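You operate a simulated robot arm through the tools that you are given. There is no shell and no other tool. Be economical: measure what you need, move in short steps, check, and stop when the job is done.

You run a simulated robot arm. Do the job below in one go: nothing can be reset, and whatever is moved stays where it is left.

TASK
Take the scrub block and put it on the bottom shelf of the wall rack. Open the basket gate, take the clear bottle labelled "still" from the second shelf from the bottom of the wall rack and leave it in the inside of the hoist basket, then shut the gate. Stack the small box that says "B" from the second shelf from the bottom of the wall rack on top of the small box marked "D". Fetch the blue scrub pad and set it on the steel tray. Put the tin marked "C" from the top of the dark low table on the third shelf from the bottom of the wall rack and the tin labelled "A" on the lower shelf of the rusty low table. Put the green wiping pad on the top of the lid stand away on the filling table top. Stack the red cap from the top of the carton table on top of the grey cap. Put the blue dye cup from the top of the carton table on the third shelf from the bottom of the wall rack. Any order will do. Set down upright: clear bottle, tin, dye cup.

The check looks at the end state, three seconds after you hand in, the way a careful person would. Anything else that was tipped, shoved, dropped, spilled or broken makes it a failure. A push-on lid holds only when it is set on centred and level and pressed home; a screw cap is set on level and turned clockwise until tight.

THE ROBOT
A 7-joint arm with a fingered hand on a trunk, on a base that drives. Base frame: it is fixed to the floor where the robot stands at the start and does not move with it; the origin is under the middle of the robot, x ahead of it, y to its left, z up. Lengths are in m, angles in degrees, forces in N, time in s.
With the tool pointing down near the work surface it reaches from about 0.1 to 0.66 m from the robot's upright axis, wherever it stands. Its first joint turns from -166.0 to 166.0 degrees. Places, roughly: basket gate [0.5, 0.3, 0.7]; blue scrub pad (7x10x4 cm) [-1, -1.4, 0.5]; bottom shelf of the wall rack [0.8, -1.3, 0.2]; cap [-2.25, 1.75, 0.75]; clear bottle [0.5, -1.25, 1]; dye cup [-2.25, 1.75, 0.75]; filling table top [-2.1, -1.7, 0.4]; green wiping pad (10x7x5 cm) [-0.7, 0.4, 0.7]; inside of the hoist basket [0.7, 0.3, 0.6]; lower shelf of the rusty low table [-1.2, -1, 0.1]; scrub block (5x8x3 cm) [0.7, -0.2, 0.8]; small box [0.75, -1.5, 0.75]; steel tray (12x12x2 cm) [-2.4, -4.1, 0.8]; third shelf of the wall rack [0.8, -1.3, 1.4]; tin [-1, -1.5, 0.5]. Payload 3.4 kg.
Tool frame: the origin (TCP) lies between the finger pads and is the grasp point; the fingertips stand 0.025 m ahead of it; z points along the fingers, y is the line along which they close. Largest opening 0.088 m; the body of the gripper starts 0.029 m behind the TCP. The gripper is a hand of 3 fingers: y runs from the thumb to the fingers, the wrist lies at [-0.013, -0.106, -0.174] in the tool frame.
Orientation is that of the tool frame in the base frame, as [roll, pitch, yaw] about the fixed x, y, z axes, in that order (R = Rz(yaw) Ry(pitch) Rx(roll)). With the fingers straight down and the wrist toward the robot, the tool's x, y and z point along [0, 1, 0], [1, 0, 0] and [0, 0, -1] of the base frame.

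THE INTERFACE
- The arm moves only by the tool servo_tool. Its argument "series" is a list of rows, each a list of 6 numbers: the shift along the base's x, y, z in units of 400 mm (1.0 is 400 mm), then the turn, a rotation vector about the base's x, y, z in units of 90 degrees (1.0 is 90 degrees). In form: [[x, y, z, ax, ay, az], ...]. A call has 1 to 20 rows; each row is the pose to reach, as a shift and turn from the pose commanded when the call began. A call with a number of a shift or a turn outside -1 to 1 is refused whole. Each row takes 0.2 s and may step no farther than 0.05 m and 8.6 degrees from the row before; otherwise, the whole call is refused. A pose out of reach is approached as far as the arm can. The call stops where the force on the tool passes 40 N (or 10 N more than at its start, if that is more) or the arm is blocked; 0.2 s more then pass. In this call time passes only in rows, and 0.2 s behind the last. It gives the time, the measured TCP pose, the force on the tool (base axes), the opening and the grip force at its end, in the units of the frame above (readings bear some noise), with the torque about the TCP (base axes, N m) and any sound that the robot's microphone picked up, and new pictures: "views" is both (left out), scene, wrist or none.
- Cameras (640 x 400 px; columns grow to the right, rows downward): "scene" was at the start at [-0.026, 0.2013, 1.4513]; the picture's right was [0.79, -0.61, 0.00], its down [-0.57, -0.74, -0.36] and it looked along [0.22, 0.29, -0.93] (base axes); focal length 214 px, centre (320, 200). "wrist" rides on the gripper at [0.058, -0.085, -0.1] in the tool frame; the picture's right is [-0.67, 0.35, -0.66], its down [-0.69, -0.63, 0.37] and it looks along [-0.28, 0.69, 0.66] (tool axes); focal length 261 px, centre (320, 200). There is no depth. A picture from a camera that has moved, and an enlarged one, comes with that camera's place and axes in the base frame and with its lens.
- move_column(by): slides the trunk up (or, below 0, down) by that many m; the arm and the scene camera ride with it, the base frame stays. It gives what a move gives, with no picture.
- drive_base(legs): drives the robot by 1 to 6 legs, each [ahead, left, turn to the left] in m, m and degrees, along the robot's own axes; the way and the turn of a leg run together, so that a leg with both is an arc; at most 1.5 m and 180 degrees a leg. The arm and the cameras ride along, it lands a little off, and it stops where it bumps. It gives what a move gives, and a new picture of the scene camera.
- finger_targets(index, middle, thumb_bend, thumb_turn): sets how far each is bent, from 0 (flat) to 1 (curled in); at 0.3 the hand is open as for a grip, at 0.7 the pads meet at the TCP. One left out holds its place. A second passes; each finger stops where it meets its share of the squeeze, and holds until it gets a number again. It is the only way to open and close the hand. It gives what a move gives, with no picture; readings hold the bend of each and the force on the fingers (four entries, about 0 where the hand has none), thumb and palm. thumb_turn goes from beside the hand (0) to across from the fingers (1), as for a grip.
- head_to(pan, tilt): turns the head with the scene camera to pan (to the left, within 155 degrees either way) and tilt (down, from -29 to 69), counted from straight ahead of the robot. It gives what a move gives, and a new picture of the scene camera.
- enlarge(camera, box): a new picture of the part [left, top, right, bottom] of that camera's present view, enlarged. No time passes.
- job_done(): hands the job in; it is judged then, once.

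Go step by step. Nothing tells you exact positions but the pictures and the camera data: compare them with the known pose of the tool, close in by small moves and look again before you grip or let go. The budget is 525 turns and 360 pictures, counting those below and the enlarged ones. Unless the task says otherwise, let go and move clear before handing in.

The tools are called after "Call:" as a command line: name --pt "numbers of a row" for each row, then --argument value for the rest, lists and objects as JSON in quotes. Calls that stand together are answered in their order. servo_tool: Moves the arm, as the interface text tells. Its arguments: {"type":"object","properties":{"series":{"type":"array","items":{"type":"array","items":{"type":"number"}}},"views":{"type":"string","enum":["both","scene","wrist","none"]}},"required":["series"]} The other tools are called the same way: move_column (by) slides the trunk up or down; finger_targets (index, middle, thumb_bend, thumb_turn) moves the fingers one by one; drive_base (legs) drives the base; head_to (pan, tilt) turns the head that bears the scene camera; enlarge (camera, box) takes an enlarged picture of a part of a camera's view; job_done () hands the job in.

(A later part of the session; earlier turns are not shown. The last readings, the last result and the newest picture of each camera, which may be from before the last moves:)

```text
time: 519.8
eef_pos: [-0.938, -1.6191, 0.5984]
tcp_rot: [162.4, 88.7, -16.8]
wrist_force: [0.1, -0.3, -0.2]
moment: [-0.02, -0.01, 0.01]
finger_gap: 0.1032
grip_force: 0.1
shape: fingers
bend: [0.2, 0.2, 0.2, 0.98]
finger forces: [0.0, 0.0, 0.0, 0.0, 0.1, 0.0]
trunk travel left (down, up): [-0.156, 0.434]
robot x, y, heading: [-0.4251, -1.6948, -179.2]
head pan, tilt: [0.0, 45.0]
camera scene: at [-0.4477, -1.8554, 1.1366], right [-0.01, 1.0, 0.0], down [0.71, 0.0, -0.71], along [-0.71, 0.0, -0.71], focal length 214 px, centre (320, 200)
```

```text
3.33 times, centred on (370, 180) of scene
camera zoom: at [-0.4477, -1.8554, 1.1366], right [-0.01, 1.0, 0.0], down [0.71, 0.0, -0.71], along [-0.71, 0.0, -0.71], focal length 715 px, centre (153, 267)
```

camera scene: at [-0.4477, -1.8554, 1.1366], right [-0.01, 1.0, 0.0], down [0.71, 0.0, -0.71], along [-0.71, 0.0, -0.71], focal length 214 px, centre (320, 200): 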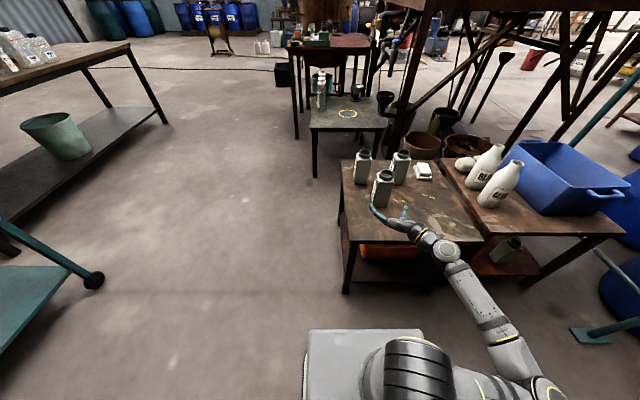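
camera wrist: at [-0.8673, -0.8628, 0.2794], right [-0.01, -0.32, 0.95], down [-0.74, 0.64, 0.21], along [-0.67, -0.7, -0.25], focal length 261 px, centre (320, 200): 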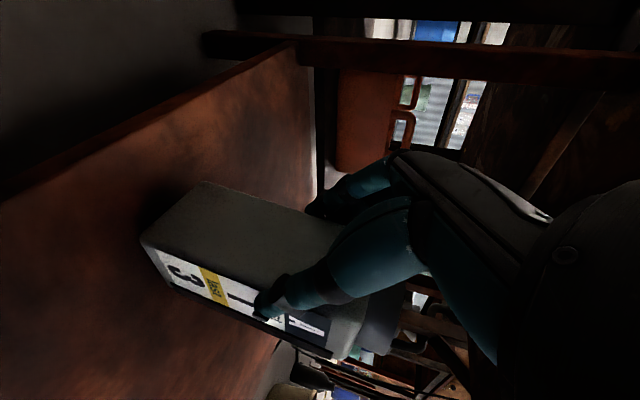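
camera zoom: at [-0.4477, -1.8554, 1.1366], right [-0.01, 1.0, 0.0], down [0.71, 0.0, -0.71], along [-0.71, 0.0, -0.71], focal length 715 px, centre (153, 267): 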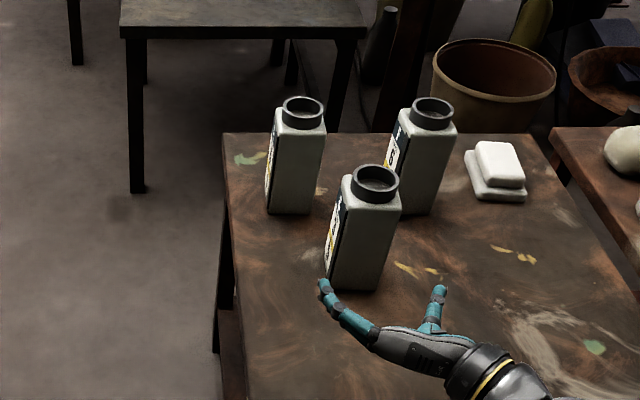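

Call:
servo_tool --pt "-0.08 0.018 0 0 0 0" --pt "-0.16 0.018 0 0 0 0" --pt "-0.24 0.018 0 0 0 0" --pt "-0.318 0.018 0 0 0 0" --views "wrist"

Call:
enlarge --camera "scene" --box '[280, 120, 460, 240]'

```text
time: 520.8
eef_pos: [-1.0642, -1.6102, 0.5979]
tcp_rot: [156.8, 88.8, -22.6]
wrist_force: [0.6, -0.3, 1.0]
moment: [0.0, 0.0, 0.01]
finger_gap: 0.1035
grip_force: 0.3
shape: fingers
bend: [0.2, 0.2, 0.2, 0.98]
finger forces: [0.2, 0.0, 0.0, 0.0, 0.1, 0.1]
trunk travel left (down, up): [-0.156, 0.434]
robot x, y, heading: [-0.4271, -1.6946, -179.6]
head pan, tilt: [0.0, 45.0]
camera wrist: at [-0.9644, -1.5234, 0.5406], right [0.65, -0.34, 0.69], down [-0.39, 0.63, 0.67], along [-0.66, -0.7, 0.28], focal length 261 px, centre (320, 200)
```

wrist: 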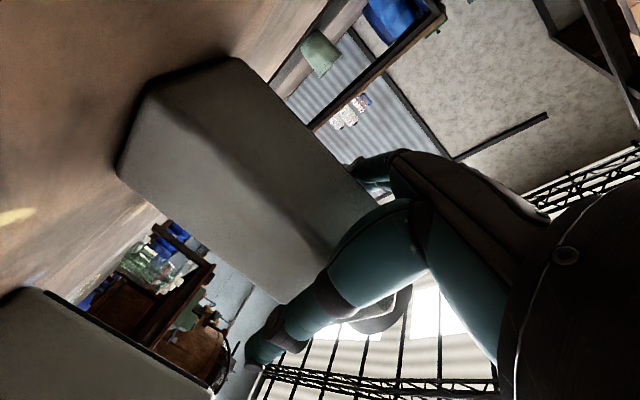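

```text
3.33 times, centred on (370, 180) of scene
camera zoom: at [-0.4476, -1.8554, 1.1366], right [-0.01, 1.0, 0.0], down [0.71, 0.0, -0.71], along [-0.71, 0.0, -0.71], focal length 715 px, centre (153, 267)
```

zoom: 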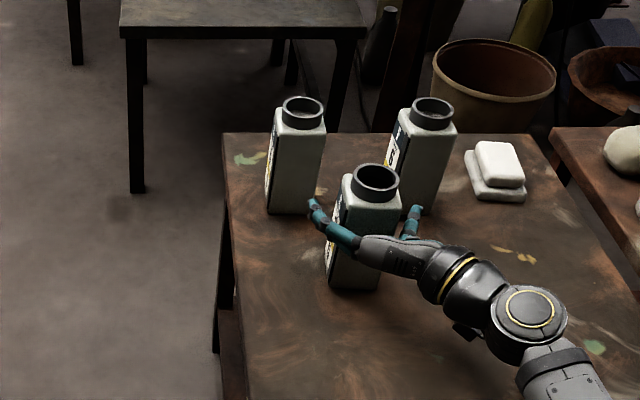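

Call:
finger_targets --index 0.55 --middle 0.55 --thumb_bend 0.55

Call:
servo_tool --pt "0 0 0.05 0 0 0" --pt "0 0 0.12 0 0 0" --pt "0 0 0.22 0 0 0" --pt "0.05 0 0.3 0 0 0" --views "scene"

Call:
enlarge --camera "scene" --box '[280, 90, 460, 220]'

```text
time: 521.8
eef_pos: [-1.0653, -1.6093, 0.5971]
tcp_rot: [159.5, 88.8, -19.7]
wrist_force: [-0.3, -0.7, 2.5]
moment: [-0.02, -0.02, 0.01]
finger_gap: 0.0615
grip_force: 22.9
shape: fingers
bend: [0.38, 0.5, 0.47, 0.97]
finger forces: [17.6, 4.3, 0.1, 0.1, 23.3, 0.0]
trunk travel left (down, up): [-0.156, 0.434]
robot x, y, heading: [-0.4275, -1.6976, -179.5]
head pan, tilt: [0.0, 45.0]
```

```text
time: 522.8
eef_pos: [-1.0446, -1.6124, 0.7187]
tcp_rot: [163.9, 88.8, -15.6]
wrist_force: [0.1, 0.0, -1.0]
moment: [0.0, -0.05, -0.04]
finger_gap: 0.0613
grip_force: 22.8
shape: fingers
bend: [0.38, 0.5, 0.47, 0.97]
finger forces: [17.4, 4.1, 0.1, 0.0, 23.3, 0.0]
trunk travel left (down, up): [-0.156, 0.434]
robot x, y, heading: [-0.4307, -1.6978, -179.7]
head pan, tilt: [0.0, 45.0]
camera scene: at [-0.448, -1.8554, 1.1365], right [-0.01, 1.0, 0.0], down [0.71, 0.0, -0.71], along [-0.71, 0.0, -0.71], focal length 214 px, centre (320, 200)
```

scene: 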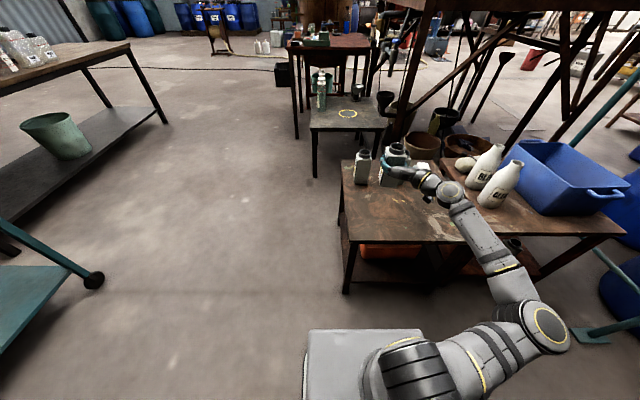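

```text
3.08 times, centred on (370, 155) of scene
camera zoom: at [-0.448, -1.8554, 1.1365], right [-0.01, 1.0, 0.0], down [0.71, 0.0, -0.71], along [-0.71, 0.0, -0.71], focal length 660 px, centre (166, 338)
```

zoom: 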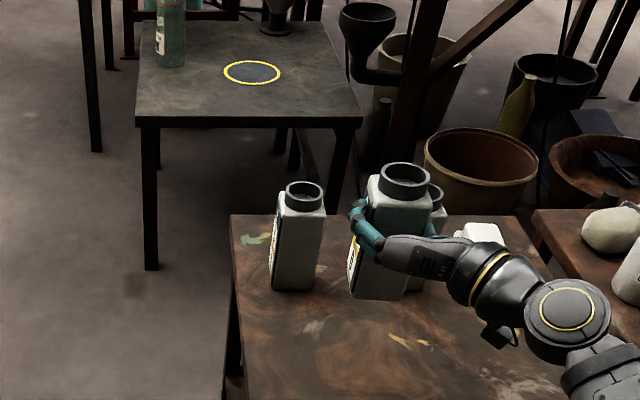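

Tin C held. Raise fully, turn around toward the rack via the open side.

Call:
move_column --by 0.4

Call:
drive_base --legs '[[-0.03, 0, 0], [0, 0, 179.5]]'

Call:
servo_tool --pt "0 0 0.1 0 0 0" --pt "0 0 0.2 0 0 0" --pt "0 0 0.3 0 0 0" --pt "0 0 0.4 0 0 0" --pt "0 0 0.5 0 0 0" --pt "0 0 0.6 0 0 0" --pt "0 0 0.7 0 0 0" --pt "0 0 0.8 0 0 0" --pt "0 0 0.9 0 0 0" --pt "0 0 1.0 0 0 0" --views "scene"

```text
time: 526.6
eef_pos: [-1.0448, -1.6126, 1.1189]
tcp_rot: [164.1, 88.7, -15.3]
wrist_force: [0.7, -0.2, -1.1]
moment: [0.01, -0.04, 0.03]
finger_gap: 0.0614
grip_force: 22.4
shape: fingers
bend: [0.38, 0.5, 0.47, 0.97]
finger forces: [17.4, 4.2, 0.0, 0.0, 23.3, 0.1]
trunk travel left (down, up): [-0.556, 0.034]
robot x, y, heading: [-0.4216, -1.6979, -179.5]
head pan, tilt: [0.0, 45.0]
```

```text
time: 534.8
eef_pos: [0.2172, -1.7952, 1.1183]
tcp_rot: [161.4, 88.8, 160.6]
wrist_force: [0.2, 0.3, -0.5]
moment: [0.03, 0.04, -0.02]
finger_gap: 0.0608
grip_force: 20.4
shape: fingers
bend: [0.39, 0.5, 0.47, 0.97]
finger forces: [15.8, 4.1, 0.0, 0.1, 20.9, 0.0]
trunk travel left (down, up): [-0.556, 0.034]
robot x, y, heading: [-0.4006, -1.6914, -1.2]
head pan, tilt: [0.0, 45.0]
camera scene: at [-0.3732, -1.5395, 1.5366], right [-0.02, -1.0, 0.0], down [-0.71, 0.01, -0.71], along [0.71, -0.01, -0.71], focal length 214 px, centre (320, 200)
```

scene: 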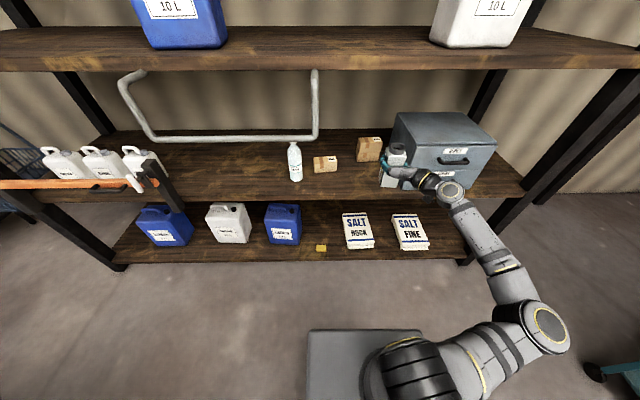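

```text
time: 537.0
eef_pos: [0.2087, -1.7877, 1.4599]
tcp_rot: [163.4, 88.7, 162.8]
wrist_force: [0.1, 0.5, -0.9]
moment: [0.0, -0.02, 0.0]
finger_gap: 0.0599
grip_force: 19.3
shape: fingers
bend: [0.39, 0.5, 0.47, 0.96]
finger forces: [14.9, 4.1, 0.0, 0.0, 19.8, 0.0]
out of reach, approached as far as the arm can: row 9, 10
trunk travel left (down, up): [-0.556, 0.034]
robot x, y, heading: [-0.4001, -1.6951, -1.0]
head pan, tilt: [0.0, 45.0]
camera scene: at [-0.3728, -1.5392, 1.5365], right [-0.02, -1.0, 0.0], down [-0.71, 0.01, -0.71], along [0.71, -0.01, -0.71], focal length 214 px, centre (320, 200)
```

scene: 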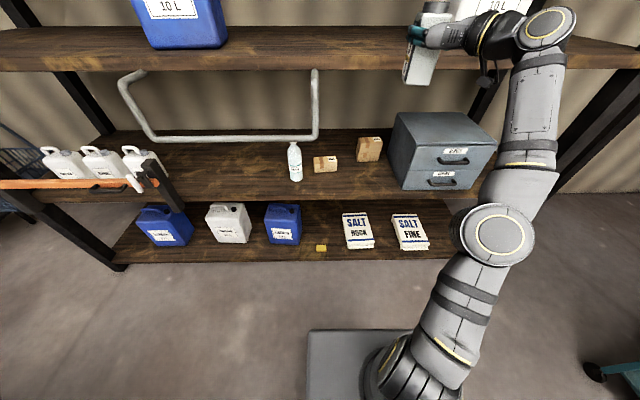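

Call:
move_column --by 0.034

Call:
servo_tool --pt "-0.1 0.02 0 0 0 0" --pt "-0.2 0.04 0 0 0 0" --pt "-0.3 0.06 0.02 0 0 0" --pt "-0.32 0.06 0.08 0 0 0" --views "none"

```text
time: 537.7
eef_pos: [0.2094, -1.787, 1.4937]
tcp_rot: [165.8, 88.8, 164.9]
wrist_force: [0.3, 0.0, -1.3]
moment: [0.03, 0.03, -0.05]
finger_gap: 0.06
grip_force: 19.1
shape: fingers
bend: [0.39, 0.5, 0.47, 0.96]
finger forces: [14.9, 4.1, 0.0, 0.1, 19.8, 0.0]
trunk travel left (down, up): [-0.59, 0.0]
robot x, y, heading: [-0.3995, -1.6969, -1.0]
head pan, tilt: [0.0, 45.0]
```

```text
time: 538.7
eef_pos: [0.0813, -1.7625, 1.5247]
tcp_rot: [159.2, 88.8, 158.4]
wrist_force: [-0.2, 0.0, -0.8]
moment: [0.01, 0.03, 0.02]
finger_gap: 0.0599
grip_force: 18.8
shape: fingers
bend: [0.4, 0.5, 0.47, 0.96]
finger forces: [14.5, 3.9, 0.0, 0.0, 19.4, 0.1]
trunk travel left (down, up): [-0.59, 0.0]
robot x, y, heading: [-0.3933, -1.7016, -1.3]
head pan, tilt: [0.0, 45.0]
```

Call:
drive_base --legs '[[0, 0.2, 1.2], [0.39, 0, 0]]'

Call:
head_to --pan 0 --tilt 25

```text
time: 542.4
eef_pos: [0.4733, -1.5522, 1.5243]
tcp_rot: [158.1, 88.7, 158.7]
wrist_force: [0.4, -0.2, -0.9]
moment: [0.04, 0.0, 0.01]
finger_gap: 0.0599
grip_force: 18.9
shape: fingers
bend: [0.4, 0.5, 0.47, 0.96]
finger forces: [14.6, 4.0, 0.1, 0.0, 19.3, 0.0]
trunk travel left (down, up): [-0.59, 0.0]
robot x, y, heading: [-0.0099, -1.4959, 0.2]
head pan, tilt: [0.0, 45.0]
camera scene: at [0.0136, -1.3384, 1.5702], right [0.0, -1.0, 0.0], down [-0.71, 0.0, -0.71], along [0.71, 0.0, -0.71], focal length 214 px, centre (320, 200)
```

scene: 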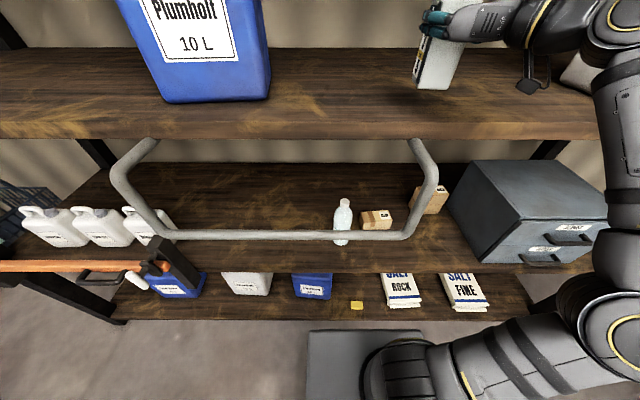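

```text
time: 543.2
eef_pos: [0.4729, -1.5523, 1.5235]
tcp_rot: [158.4, 88.7, 158.9]
wrist_force: [0.4, 0.1, -0.4]
moment: [0.02, 0.02, -0.02]
finger_gap: 0.0599
grip_force: 19.0
shape: fingers
bend: [0.4, 0.5, 0.47, 0.96]
finger forces: [14.5, 4.0, 0.0, 0.0, 19.3, 0.0]
trunk travel left (down, up): [-0.59, 0.0]
robot x, y, heading: [-0.0083, -1.4917, 0.0]
head pan, tilt: [0.0, 25.0]
camera scene: at [0.0236, -1.3384, 1.6007], right [0.0, -1.0, 0.0], down [-0.42, 0.0, -0.91], along [0.91, 0.0, -0.42], focal length 214 px, centre (320, 200)
```

scene: 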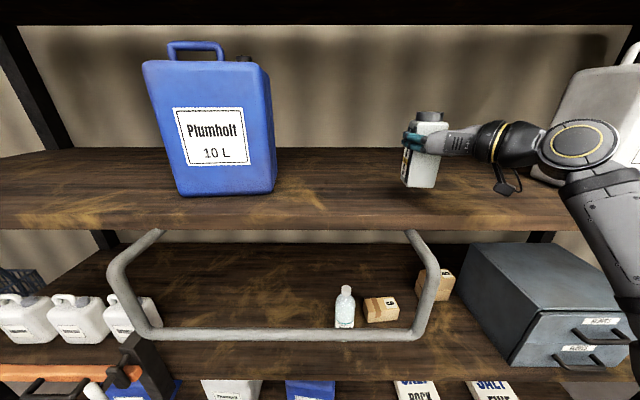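

Call:
servo_tool --pt "0.06 0 0 0 0 0" --pt "0.06 0 -0.03 0 0 0" --pt "0.06 0 -0.05 0 0 0" --pt "0.06 0 -0.065 0 0 0" --pt "0.06 0 -0.08 0 0 0" --views "none"

```text
time: 544.4
eef_pos: [0.4966, -1.5524, 1.4924]
tcp_rot: [166.4, 88.8, 167.0]
wrist_force: [0.5, 0.0, -1.7]
moment: [0.01, -0.01, 0.0]
finger_gap: 0.0599
grip_force: 19.0
shape: fingers
bend: [0.4, 0.5, 0.47, 0.96]
finger forces: [14.4, 3.9, 0.1, 0.0, 19.2, 0.0]
trunk travel left (down, up): [-0.59, 0.0]
robot x, y, heading: [-0.0088, -1.4932, -0.0]
head pan, tilt: [0.0, 25.0]
```

Call:
servo_tool --pt "0 0 -0.015 0 0 0" --pt "0 0 -0.03 0 0 0" --pt "0 0 -0.045 0 0 0" --pt "0 0 -0.06 0 0 0" --views "scene"

```text
time: 545.4
eef_pos: [0.493, -1.5525, 1.4719]
tcp_rot: [142.5, 89.1, 142.9]
wrist_force: [1.6, -1.3, 29.8]
moment: [0.07, 0.32, 0.15]
finger_gap: 0.0597
grip_force: 19.3
shape: fingers
bend: [0.4, 0.5, 0.47, 1.0]
finger forces: [14.6, 4.5, 0.0, 0.0, 20.4, 0.0]
trunk travel left (down, up): [-0.59, 0.0]
robot x, y, heading: [-0.0035, -1.4936, 0.1]
head pan, tilt: [0.0, 25.0]
camera scene: at [0.0206, -1.3383, 1.6014], right [0.0, -1.0, 0.0], down [-0.42, 0.0, -0.91], along [0.91, 0.0, -0.42], focal length 214 px, centre (320, 200)
```

scene: 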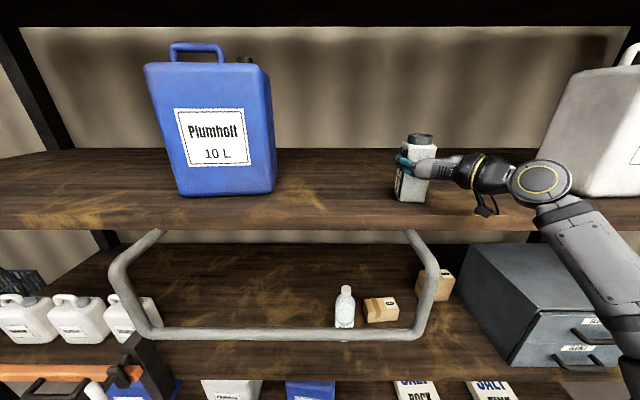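

Call:
servo_tool --pt "0 0 0.02 0 0 0" --views "none"

Call:
finger_targets --index 0.2 --middle 0.2 --thumb_bend 0.2

Call:
servo_tool --pt "-0.1 0 0 0 0 0" --pt "-0.2 0 0 0 0 0" --pt "-0.3 0 0 0 0 0" --views "none"

Call:
drive_base --legs '[[-0.38, 0, 0]]'

```text
time: 545.8
eef_pos: [0.4963, -1.5526, 1.4765]
tcp_rot: [172.7, 88.6, 173.2]
wrist_force: [-0.4, -1.3, 5.6]
moment: [-0.08, 0.13, 0.04]
finger_gap: 0.0596
grip_force: 18.6
shape: fingers
bend: [0.4, 0.5, 0.47, 0.99]
finger forces: [14.2, 3.9, 0.1, 0.1, 19.4, 0.1]
trunk travel left (down, up): [-0.59, 0.0]
robot x, y, heading: [-0.0074, -1.4975, 0.3]
head pan, tilt: [0.0, 25.0]
```

```text
time: 546.8
eef_pos: [0.498, -1.5527, 1.4776]
tcp_rot: [164.9, 88.7, 165.5]
wrist_force: [0.2, -0.5, -0.4]
moment: [0.02, -0.02, 0.0]
finger_gap: 0.1032
grip_force: 0.1
shape: fingers
bend: [0.2, 0.2, 0.2, 0.98]
finger forces: [0.1, 0.1, 0.0, 0.0, 0.0, 0.0]
trunk travel left (down, up): [-0.59, 0.0]
robot x, y, heading: [-0.0061, -1.4919, 0.2]
head pan, tilt: [0.0, 25.0]
```

```text
time: 547.6
eef_pos: [0.3751, -1.5525, 1.4768]
tcp_rot: [167.6, 88.8, 168.1]
wrist_force: [0.0, 0.3, -0.3]
moment: [-0.01, 0.0, -0.01]
finger_gap: 0.1033
grip_force: 0.0
shape: fingers
bend: [0.2, 0.2, 0.2, 0.98]
finger forces: [0.0, 0.0, 0.0, 0.0, 0.1, 0.0]
trunk travel left (down, up): [-0.59, 0.0]
robot x, y, heading: [-0.0092, -1.4927, 0.4]
head pan, tilt: [0.0, 25.0]
```

```text
time: 550.0
eef_pos: [-0.0013, -1.5548, 1.4773]
tcp_rot: [163.0, 88.9, 163.3]
wrist_force: [-0.3, 0.6, -0.5]
moment: [0.0, -0.01, 0.03]
finger_gap: 0.1033
grip_force: 0.1
shape: fingers
bend: [0.2, 0.2, 0.2, 0.98]
finger forces: [0.1, 0.0, 0.0, 0.0, 0.0, 0.0]
trunk travel left (down, up): [-0.59, 0.0]
robot x, y, heading: [-0.3886, -1.4984, -0.3]
head pan, tilt: [0.0, 25.0]
camera scene: at [-0.3544, -1.339, 1.6008], right [0.0, -1.0, 0.0], down [-0.42, 0.0, -0.91], along [0.91, 0.0, -0.42], focal length 214 px, centre (320, 200)
```

scene: 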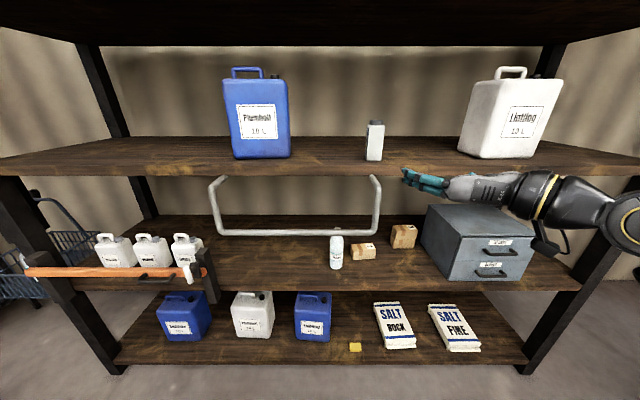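

Tin C stands on the third shelf. Next the green pad. First bring the hand to the downward pose.

Call:
servo_tool --pt "0.02 0 -0.03 0.051 0.051 -0.051" --pt "0.05 0 -0.06 0.103 0.103 -0.103" --pt "0.08 0 -0.09 0.154 0.154 -0.154" --pt "0.11 0 -0.12 0.205 0.205 -0.205" --pt "0.14 0 -0.15 0.257 0.257 -0.257" --pt "0.17 0 -0.18 0.308 0.308 -0.308" --pt "0.2 0 -0.21 0.359 0.359 -0.359" --pt "0.2 0 -0.24 0.411 0.411 -0.411" --pt "0.2 0 -0.27 0.462 0.462 -0.462" --pt "0.2 0 -0.3 0.513 0.513 -0.513" --pt "0.2 0 -0.33 0.565 0.565 -0.565" --pt "0.2 0 -0.36 0.616 0.616 -0.616" --pt "0.2 0 -0.39 0.667 0.667 -0.667" --pt "0.2 0 -0.42 0.719 0.719 -0.719" --pt "0.2 0 -0.45 0.77 0.77 -0.77" --views "scene"

```text
time: 553.2
eef_pos: [0.0788, -1.5537, 1.2969]
tcp_rot: [179.9, -1.3, 89.6]
wrist_force: [-0.4, -0.2, -0.2]
moment: [-0.01, 0.0, -0.01]
finger_gap: 0.1031
grip_force: 0.1
shape: fingers
bend: [0.2, 0.2, 0.2, 0.98]
finger forces: [0.0, 0.0, 0.0, 0.0, 0.1, 0.0]
trunk travel left (down, up): [-0.59, 0.0]
robot x, y, heading: [-0.3835, -1.4974, -0.6]
head pan, tilt: [0.0, 25.0]
camera scene: at [-0.3534, -1.3389, 1.6008], right [0.0, -1.0, 0.0], down [-0.42, 0.0, -0.91], along [0.91, 0.0, -0.42], focal length 214 px, centre (320, 200)
```

scene: 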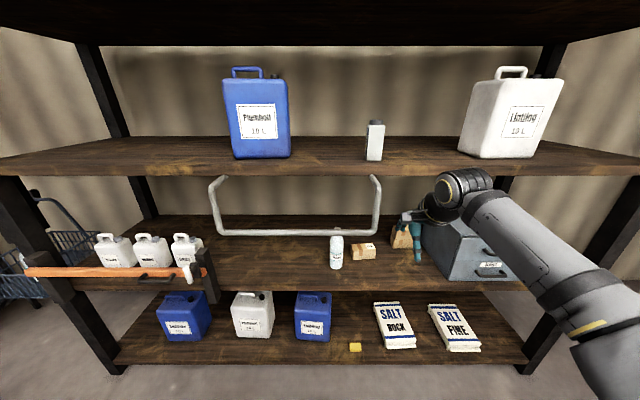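

Call:
drive_base --legs '[[0, 0, -89.5], [0, 0.23, 0], [-1.0, 0, 0], [-0.9, 0, 0], [0, 0, -90]]'

Call:
head_to --pan 0 --tilt 50

Call:
servo_tool --pt "0 0 -0.01 0 0 0" --views "wrist"

```text
time: 571.7
eef_pos: [-0.6266, 0.4632, 1.2962]
tcp_rot: [179.7, -1.2, -91.1]
wrist_force: [0.0, 0.2, -0.2]
moment: [-0.02, -0.02, 0.01]
finger_gap: 0.1034
grip_force: 0.1
shape: fingers
bend: [0.2, 0.2, 0.2, 0.98]
finger forces: [0.0, 0.0, 0.0, 0.0, 0.0, 0.0]
trunk travel left (down, up): [-0.59, 0.0]
robot x, y, heading: [-0.1612, 0.4007, 179.4]
head pan, tilt: [0.0, 25.0]
camera scene: at [-0.1971, 0.2399, 1.6008], right [0.01, 1.0, 0.0], down [0.42, -0.01, -0.91], along [-0.91, 0.01, -0.42], focal length 214 px, centre (320, 200)
```

scene: 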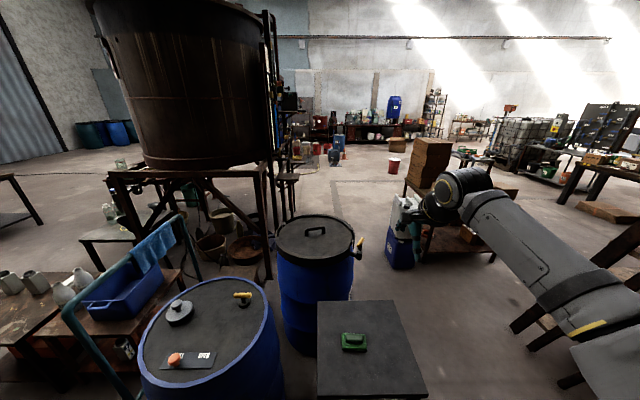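

```text
time: 572.6
eef_pos: [-0.6262, 0.462, 1.2964]
tcp_rot: [179.8, -1.3, -91.0]
wrist_force: [0.6, 0.2, -0.1]
moment: [-0.03, -0.03, 0.01]
finger_gap: 0.1034
grip_force: 0.1
shape: fingers
bend: [0.2, 0.2, 0.2, 0.98]
finger forces: [0.0, 0.0, 0.0, 0.0, 0.0, 0.0]
trunk travel left (down, up): [-0.59, 0.0]
robot x, y, heading: [-0.1657, 0.3973, 179.3]
head pan, tilt: [0.0, 50.0]
camera scene: at [-0.182, 0.2397, 1.5633], right [0.01, 1.0, 0.0], down [0.77, -0.01, -0.64], along [-0.64, 0.01, -0.77], focal length 214 px, centre (320, 200)
```

scene: 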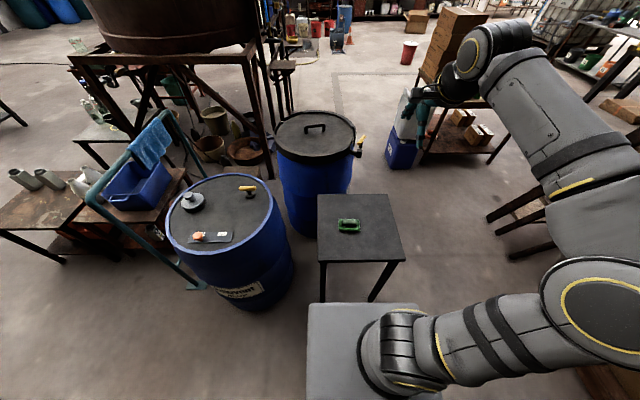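

```text
time: 573.0
eef_pos: [-0.6265, 0.4617, 1.2926]
tcp_rot: [179.8, -1.2, -91.0]
wrist_force: [0.0, -0.4, 0.1]
moment: [0.01, 0.01, 0.01]
finger_gap: 0.1036
grip_force: 0.0
shape: fingers
bend: [0.2, 0.2, 0.2, 0.98]
finger forces: [0.0, 0.0, 0.0, 0.0, 0.0, 0.1]
trunk travel left (down, up): [-0.59, 0.0]
robot x, y, heading: [-0.1614, 0.3967, 179.4]
head pan, tilt: [0.0, 50.0]
camera wrist: at [-0.5407, 0.4063, 1.3921], right [-0.33, 0.69, 0.64], down [0.64, 0.67, -0.38], along [-0.69, 0.28, -0.66], focal length 261 px, centre (320, 200)
```

wrist: 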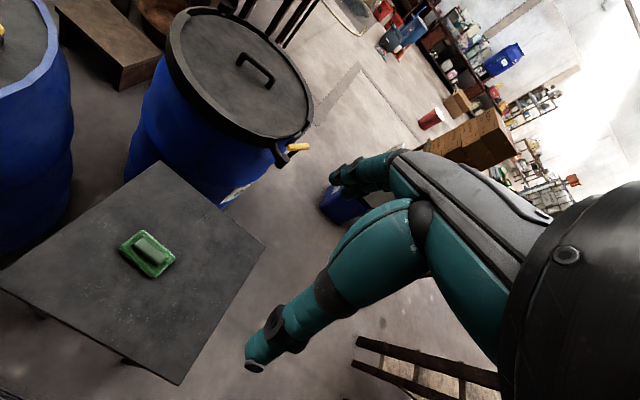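

Pad at about (-0.742,0.384). Move above and lower.

Call:
move_column --by -0.4

Call:
servo_tool --pt "-0.1 -0.06 0 0 0 0" --pt "-0.2 -0.12 0 0 0 0" --pt "-0.285 -0.19 0 0.013 0 0.01" --views "wrist"

Call:
enlarge --camera "wrist" --box '[150, 150, 400, 400]'

```text
time: 576.8
eef_pos: [-0.6252, 0.4627, 0.8919]
tcp_rot: [179.8, -1.2, -91.0]
wrist_force: [-0.2, 0.1, -0.3]
moment: [-0.01, -0.01, -0.01]
finger_gap: 0.1033
grip_force: 0.1
shape: fingers
bend: [0.2, 0.2, 0.2, 0.98]
finger forces: [0.0, 0.0, 0.0, 0.0, 0.0, 0.0]
trunk travel left (down, up): [-0.19, 0.4]
robot x, y, heading: [-0.1643, 0.3968, 179.3]
head pan, tilt: [0.0, 50.0]
```

```text
time: 577.6
eef_pos: [-0.7409, 0.3868, 0.8923]
tcp_rot: [179.8, 0.1, -90.4]
wrist_force: [0.3, 0.6, -0.3]
moment: [0.02, 0.02, -0.02]
finger_gap: 0.103
grip_force: 0.0
shape: fingers
bend: [0.2, 0.2, 0.2, 0.98]
finger forces: [0.0, 0.0, 0.0, 0.0, 0.1, 0.0]
trunk travel left (down, up): [-0.19, 0.4]
robot x, y, heading: [-0.1606, 0.4, 179.3]
head pan, tilt: [0.0, 50.0]
camera wrist: at [-0.6543, 0.3297, 0.991], right [-0.34, 0.67, 0.66], down [0.63, 0.68, -0.37], along [-0.7, 0.29, -0.66], focal length 261 px, centre (320, 200)
```

wrist: 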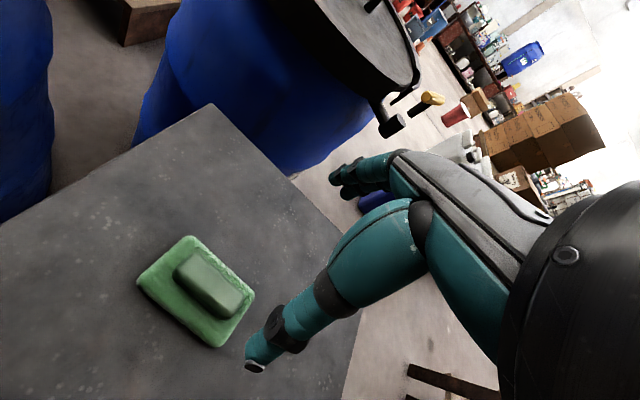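

```text
1.60 times, centred on (275, 275) of wrist
camera zoom: at [-0.6543, 0.3297, 0.991], right [-0.34, 0.67, 0.66], down [0.63, 0.68, -0.37], along [-0.7, 0.29, -0.66], focal length 417 px, centre (392, 80)
```

zoom: 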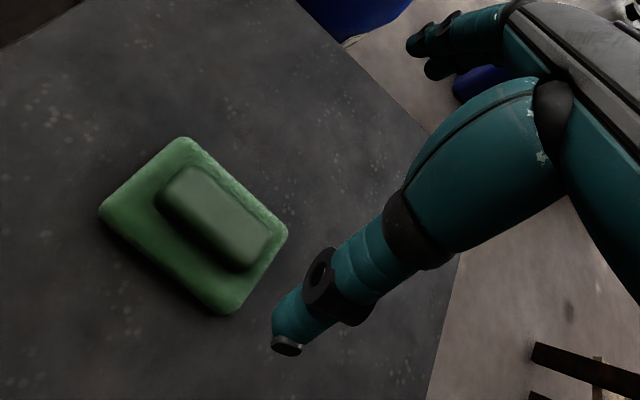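

Call:
servo_tool --pt "-0.012 0.012 -0.1 0 0 0.03" --pt "-0.012 0.012 -0.2 0 0 0.03" --pt "-0.012 0.012 -0.3 0 0 0.03" --pt "-0.012 0.012 -0.38 0 0 0.03" --views "wrist"

```text
time: 578.6
eef_pos: [-0.7445, 0.3908, 0.7402]
tcp_rot: [179.7, 0.0, -87.5]
wrist_force: [-0.6, -0.3, -0.9]
moment: [0.01, 0.0, -0.05]
finger_gap: 0.1034
grip_force: 0.0
shape: fingers
bend: [0.2, 0.2, 0.2, 0.98]
finger forces: [0.0, 0.1, 0.1, 0.1, 0.1, 0.0]
trunk travel left (down, up): [-0.19, 0.4]
robot x, y, heading: [-0.1645, 0.3974, 179.7]
head pan, tilt: [0.0, 50.0]
camera wrist: at [-0.6556, 0.3381, 0.8385], right [-0.37, 0.65, 0.66], down [0.6, 0.71, -0.37], along [-0.71, 0.25, -0.66], focal length 261 px, centre (320, 200)
```

wrist: 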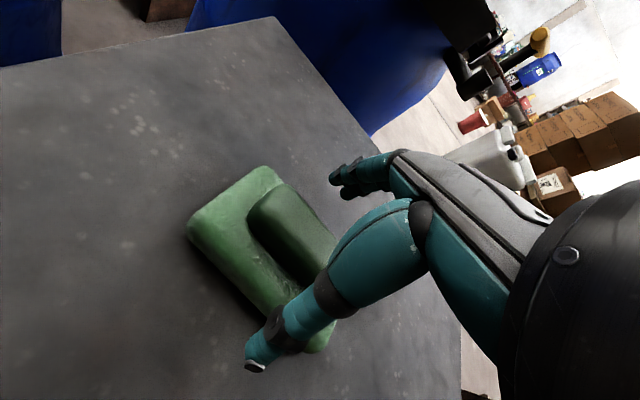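

Call:
servo_tool --pt "0 0 -0.03 0 0 0" --pt "0 0 -0.06 0 0 0" --pt "0 0 -0.08 0 0 0" --pt "0 0 -0.1 0 0 0" --views "wrist"

```text
time: 579.5
eef_pos: [-0.7475, 0.3903, 0.7183]
tcp_rot: [178.3, 0.0, -87.5]
wrist_force: [0.1, -0.3, 17.9]
moment: [0.1, -0.27, -0.06]
finger_gap: 0.1082
grip_force: 9.3
shape: fingers
bend: [0.2, 0.2, 0.14, 0.98]
finger forces: [0.0, 6.6, 0.1, 0.1, 12.1, 0.0]
trunk travel left (down, up): [-0.19, 0.4]
robot x, y, heading: [-0.1615, 0.399, 179.3]
head pan, tilt: [0.0, 50.0]
stopped in row 4: the force on the tool passed its limit at 47 N (the readings are from after the stop); the commanded pose is now the measured one
camera wrist: at [-0.6562, 0.3372, 0.8139], right [-0.36, 0.65, 0.67], down [0.59, 0.71, -0.38], along [-0.73, 0.25, -0.64], focal length 261 px, centre (320, 200)
```

wrist: 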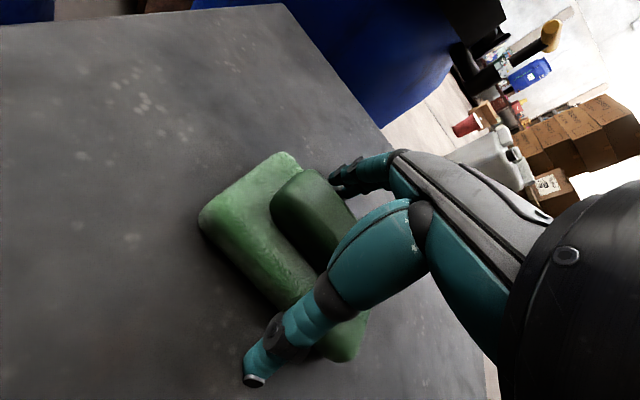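

Contact with the stand. Lift 6 mm and grip.

Call:
servo_tool --pt "0 0 0.018 0 -0.01 0" --views "none"

Call:
finger_targets --index 0.6 --middle 0.6 --thumb_bend 0.6

Call:
servo_tool --pt "0 0 0.08 0 0 0" --pt "0 0 0.18 0 0 0" --pt "0 0 0.28 0 0 0" --pt "0 0 0.38 0 0 0" --pt "0 0 0.48 0 0 0" --views "wrist"

```text
time: 579.9
eef_pos: [-0.7462, 0.3897, 0.7205]
tcp_rot: [179.8, 0.0, -87.4]
wrist_force: [0.3, -0.2, 1.4]
moment: [0.0, 0.03, 0.01]
finger_gap: 0.1045
grip_force: 0.5
shape: fingers
bend: [0.2, 0.19, 0.18, 0.98]
finger forces: [0.0, 0.9, 0.0, 0.0, 0.4, 0.0]
trunk travel left (down, up): [-0.19, 0.4]
robot x, y, heading: [-0.1652, 0.3972, 179.3]
head pan, tilt: [0.0, 50.0]
```

```text
time: 580.9
eef_pos: [-0.7475, 0.3898, 0.726]
tcp_rot: [179.1, 0.1, -87.5]
wrist_force: [-6.6, 0.6, 34.4]
moment: [0.05, 0.37, 0.08]
finger_gap: 0.0628
grip_force: 27.8
shape: fingers
bend: [0.39, 0.32, 0.46, 0.98]
finger forces: [14.4, 14.7, 0.1, 0.1, 28.0, 0.1]
trunk travel left (down, up): [-0.19, 0.4]
robot x, y, heading: [-0.1604, 0.3978, 179.2]
head pan, tilt: [0.0, 50.0]
```

```text
time: 582.1
eef_pos: [-0.7479, 0.3894, 0.9135]
tcp_rot: [179.9, -0.1, -87.5]
wrist_force: [0.2, 0.1, -0.8]
moment: [-0.04, 0.01, 0.02]
finger_gap: 0.0605
grip_force: 14.1
shape: fingers
bend: [0.38, 0.42, 0.47, 0.97]
finger forces: [14.0, 0.9, 0.0, 0.1, 14.5, 0.1]
trunk travel left (down, up): [-0.19, 0.4]
robot x, y, heading: [-0.1616, 0.398, 179.4]
head pan, tilt: [0.0, 50.0]
camera wrist: at [-0.6588, 0.3374, 1.0119], right [-0.38, 0.65, 0.66], down [0.6, 0.71, -0.37], along [-0.71, 0.25, -0.66], focal length 261 px, centre (320, 200)
```

wrist: 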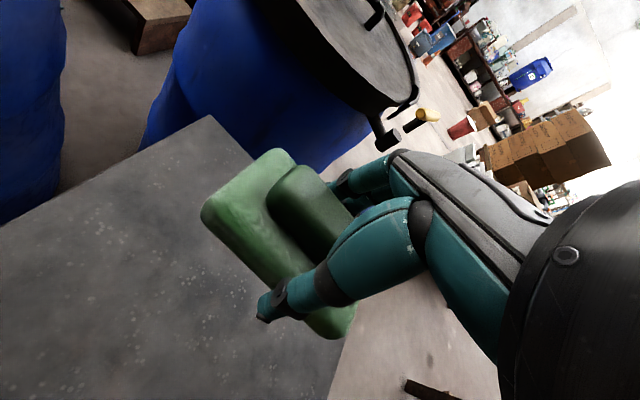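

Green pad gripped. Travel to the filling table via the corridor.

Call:
move_column --by 0.3

Call:
drive_base --legs '[[0, 0, 90.5], [1.5, 0, 0], [0.98, 0, 0], [0, -1.3, 0], [0.4, 0, 0], [0, -0.47, 0]]'

Call:
drive_base --legs '[[0, 0, 180]]'

Call:
head_to --pan 0 --tilt 50

```text
time: 585.1
eef_pos: [-0.7473, 0.3909, 1.2147]
tcp_rot: [179.5, 0.0, -87.4]
wrist_force: [-0.2, -1.2, -0.4]
moment: [-0.02, 0.0, 0.0]
finger_gap: 0.0604
grip_force: 14.8
shape: fingers
bend: [0.38, 0.42, 0.47, 0.97]
finger forces: [14.0, 0.9, 0.0, 0.0, 14.5, 0.0]
trunk travel left (down, up): [-0.49, 0.1]
robot x, y, heading: [-0.1625, 0.4014, 179.3]
head pan, tilt: [0.0, 50.0]
```

```text
time: 611.6
eef_pos: [-1.9347, -3.0422, 1.2138]
tcp_rot: [179.6, 0.0, 2.6]
wrist_force: [-0.2, -0.2, -1.0]
moment: [-0.02, 0.03, 0.0]
finger_gap: 0.0597
grip_force: 14.1
shape: fingers
bend: [0.38, 0.42, 0.47, 0.97]
finger forces: [13.8, 0.8, 0.1, 0.1, 14.2, 0.1]
trunk travel left (down, up): [-0.49, 0.1]
robot x, y, heading: [-1.9436, -2.4566, -90.5]
head pan, tilt: [0.0, 50.0]
camera scene: at [-1.7867, -2.4771, 1.4633], right [-1.0, 0.01, 0.0], down [0.01, 0.77, -0.64], along [-0.01, -0.64, -0.77], focal length 214 px, centre (320, 200)
```

scene: 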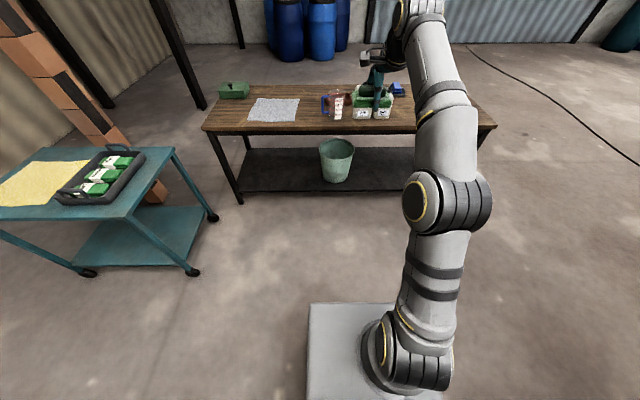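

```text
time: 619.3
eef_pos: [-1.9432, -1.8708, 1.2138]
tcp_rot: [179.6, 0.1, -178.3]
wrist_force: [1.1, 0.4, -0.6]
moment: [-0.05, -0.04, 0.0]
finger_gap: 0.0586
grip_force: 13.7
shape: fingers
bend: [0.38, 0.42, 0.48, 0.97]
finger forces: [13.0, 0.6, 0.0, 0.0, 13.6, 0.0]
trunk travel left (down, up): [-0.49, 0.1]
robot x, y, heading: [-1.9387, -2.4566, 88.8]
head pan, tilt: [0.0, 50.0]
camera scene: at [-2.1017, -2.4367, 1.4633], right [1.0, -0.03, 0.0], down [-0.02, -0.77, -0.64], along [0.02, 0.64, -0.77], focal length 214 px, centre (320, 200)
```

scene: 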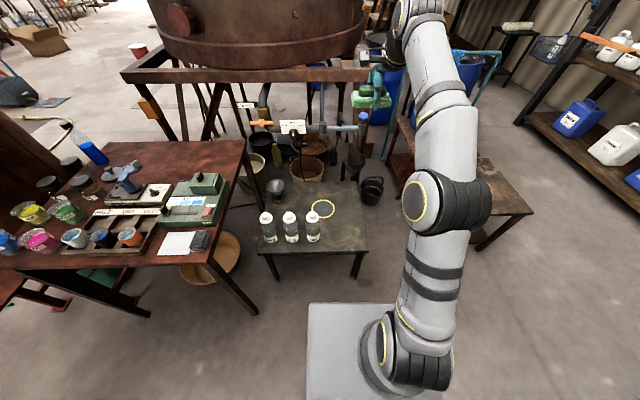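

```text
time: 619.9
eef_pos: [-1.9449, -1.8721, 1.2139]
tcp_rot: [179.6, 0.0, -178.3]
wrist_force: [0.3, -0.5, -0.9]
moment: [0.01, -0.04, 0.01]
finger_gap: 0.0587
grip_force: 14.0
shape: fingers
bend: [0.38, 0.42, 0.48, 0.97]
finger forces: [13.1, 0.7, 0.0, 0.0, 13.6, 0.0]
trunk travel left (down, up): [-0.49, 0.1]
robot x, y, heading: [-1.944, -2.4598, 88.4]
head pan, tilt: [0.0, 50.0]
camera scene: at [-2.1016, -2.4367, 1.4633], right [1.0, -0.03, 0.0], down [-0.02, -0.77, -0.64], along [0.02, 0.64, -0.77], focal length 214 px, centre (320, 200)
```

scene: 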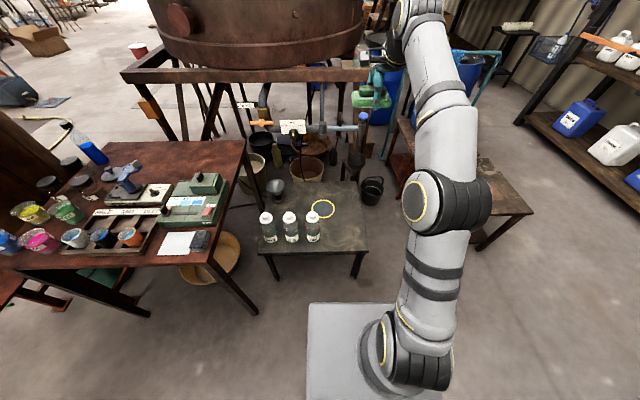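

Free area at the table's front-right corner (~(-1.95,-1.84)). Lower there.

Call:
drive_base --legs '[[0.06, 0, 0]]'

Call:
move_column --by -0.4

Call:
servo_tool --pt "-0.01 -0.03 -0.08 0 0 0" --pt "-0.015 -0.06 -0.16 0 0 0" --views "both"

```text
time: 620.9
eef_pos: [-1.9419, -1.8097, 1.213]
tcp_rot: [179.6, 0.0, -178.2]
wrist_force: [-0.1, -0.7, -0.7]
moment: [-0.05, 0.01, 0.01]
finger_gap: 0.0588
grip_force: 13.5
shape: fingers
bend: [0.38, 0.42, 0.48, 0.97]
finger forces: [13.1, 0.6, 0.1, 0.0, 13.6, 0.0]
trunk travel left (down, up): [-0.49, 0.1]
robot x, y, heading: [-1.9441, -2.3979, 88.6]
head pan, tilt: [0.0, 50.0]
camera scene: at [-2.0999, -2.3753, 1.4632], right [1.0, -0.03, 0.0], down [-0.02, -0.77, -0.64], along [0.02, 0.64, -0.77], focal length 214 px, centre (320, 200)
```

scene: 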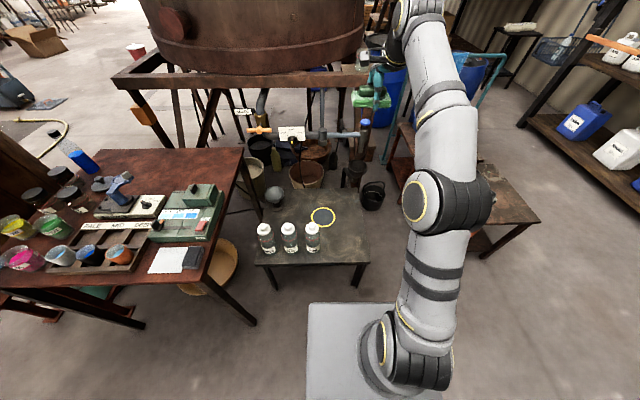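

```text
time: 624.7
eef_pos: [-1.9421, -1.8114, 0.8139]
tcp_rot: [179.7, 0.1, -178.3]
wrist_force: [0.1, -0.4, -0.2]
moment: [0.02, 0.01, 0.01]
finger_gap: 0.0587
grip_force: 14.1
shape: fingers
bend: [0.38, 0.42, 0.48, 0.97]
finger forces: [13.1, 0.7, 0.0, 0.1, 13.5, 0.0]
trunk travel left (down, up): [-0.09, 0.5]
robot x, y, heading: [-1.9418, -2.3952, 88.4]
head pan, tilt: [0.0, 50.0]
```

```text
time: 625.3
eef_pos: [-1.9485, -1.8363, 0.7479]
tcp_rot: [179.6, 0.0, -178.3]
wrist_force: [0.0, 0.3, -0.7]
moment: [-0.02, 0.03, 0.04]
finger_gap: 0.0583
grip_force: 13.5
shape: fingers
bend: [0.38, 0.42, 0.48, 0.97]
finger forces: [12.9, 0.8, 0.1, 0.1, 13.6, 0.0]
trunk travel left (down, up): [-0.09, 0.5]
robot x, y, heading: [-1.942, -2.3998, 88.4]
head pan, tilt: [0.0, 50.0]
camera scene: at [-2.0999, -2.3762, 1.0633], right [1.0, -0.03, 0.0], down [-0.02, -0.77, -0.64], along [0.02, 0.64, -0.77], focal length 214 px, centre (320, 200)
camera wrist: at [-2.0027, -1.9209, 0.8468], right [0.66, 0.36, 0.66], down [0.7, -0.61, -0.37], along [0.26, 0.71, -0.66], focal length 261 px, centre (320, 200)
```

scene: 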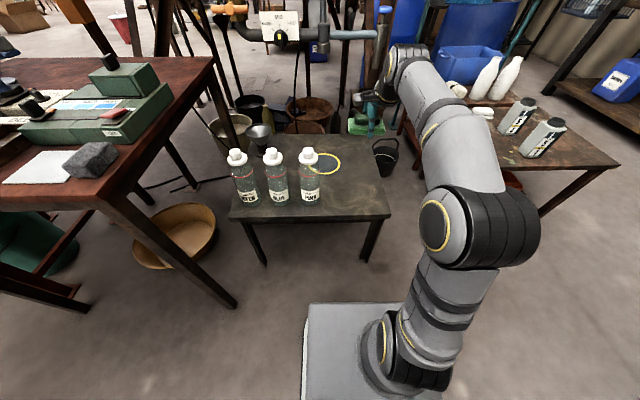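
wrist: 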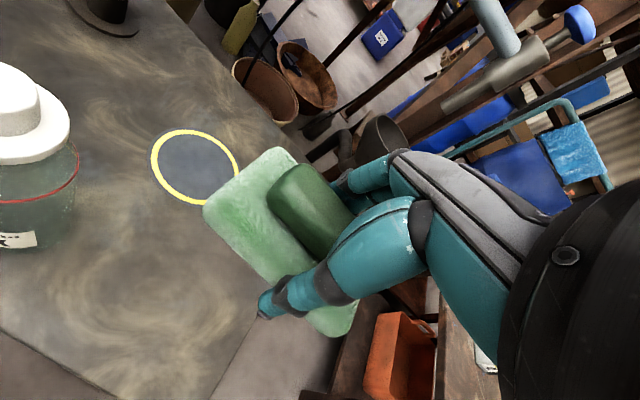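

Call:
move_column --by -0.09

Call:
servo_tool --pt "-0.02 0 -0.08 0 0 0" --pt "-0.04 0 -0.16 0 0 0" --pt "-0.045 0 -0.24 0 0 0" --views "both"

```text
time: 626.6
eef_pos: [-1.9486, -1.8354, 0.6588]
tcp_rot: [179.6, 0.0, -178.3]
wrist_force: [1.2, 0.1, -0.5]
moment: [-0.01, 0.0, 0.0]
finger_gap: 0.0586
grip_force: 13.8
shape: fingers
bend: [0.38, 0.42, 0.48, 0.97]
finger forces: [12.9, 0.7, 0.0, 0.0, 13.5, 0.0]
trunk travel left (down, up): [0.0, 0.59]
robot x, y, heading: [-1.9417, -2.3961, 88.5]
head pan, tilt: [0.0, 50.0]
```

```text
time: 627.4
eef_pos: [-1.9668, -1.8346, 0.5634]
tcp_rot: [179.6, 0.1, -178.3]
wrist_force: [-0.6, -0.1, -0.7]
moment: [-0.03, 0.01, 0.01]
finger_gap: 0.0584
grip_force: 13.0
shape: fingers
bend: [0.38, 0.42, 0.48, 0.97]
finger forces: [12.7, 0.9, 0.0, 0.1, 13.3, 0.0]
trunk travel left (down, up): [0.0, 0.59]
robot x, y, heading: [-1.9442, -2.3962, 88.5]
head pan, tilt: [0.0, 50.0]
camera scene: at [-2.0999, -2.3763, 0.9733], right [1.0, -0.03, 0.0], down [-0.02, -0.77, -0.64], along [0.02, 0.64, -0.77], focal length 214 px, centre (320, 200)
camera wrist: at [-2.0218, -1.9211, 0.6609], right [0.66, 0.36, 0.66], down [0.7, -0.61, -0.37], along [0.26, 0.71, -0.66], focal length 261 px, centre (320, 200)
```

scene: 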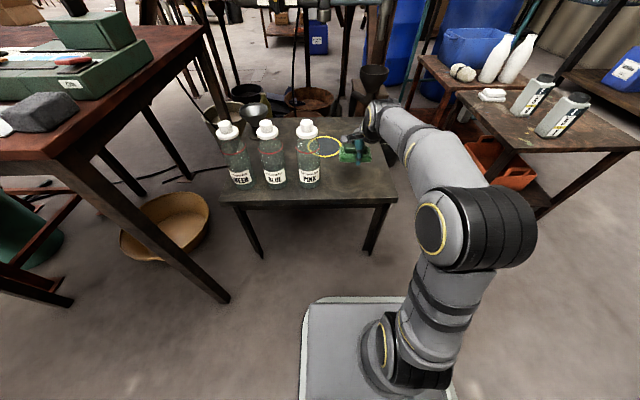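
wrist: 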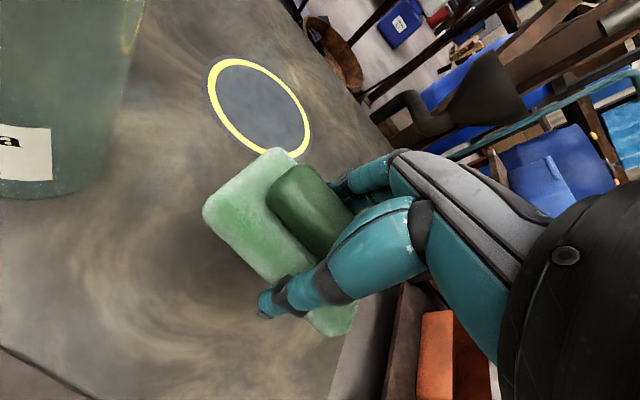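

Call:
servo_tool --pt "-0.01 0 -0.08 0 0 0" --pt "-0.01 0 -0.12 0 0 0" --pt "-0.01 0 -0.15 0 0 0" --pt "-0.01 0 -0.18 0 0 0" --pt "-0.01 0 -0.21 0 0 0" --pt "-0.01 0 -0.24 0 0 0" --views "wrist"

```text
time: 628.8
eef_pos: [-1.9706, -1.8309, 0.4771]
tcp_rot: [178.2, -0.1, -178.4]
wrist_force: [0.6, -3.3, 17.3]
moment: [-0.16, -0.06, -0.02]
finger_gap: 0.0589
grip_force: 23.3
shape: fingers
bend: [0.4, 0.42, 0.47, 0.97]
finger forces: [11.4, 11.3, 0.0, 0.1, 23.6, 0.0]
trunk travel left (down, up): [0.0, 0.59]
robot x, y, heading: [-1.9429, -2.3952, 88.2]
head pan, tilt: [0.0, 50.0]
stopped in row 6: the force on the tool passed its limit at 44 N (the readings are from after the stop); the commanded pose is now the measured one
camera wrist: at [-2.0247, -1.9193, 0.5729], right [0.66, 0.35, 0.66], down [0.7, -0.6, -0.39], along [0.26, 0.72, -0.64], focal length 261 px, centre (320, 200)
```

wrist: 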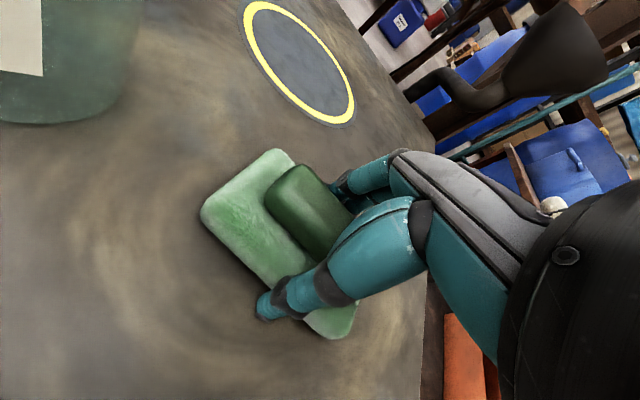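

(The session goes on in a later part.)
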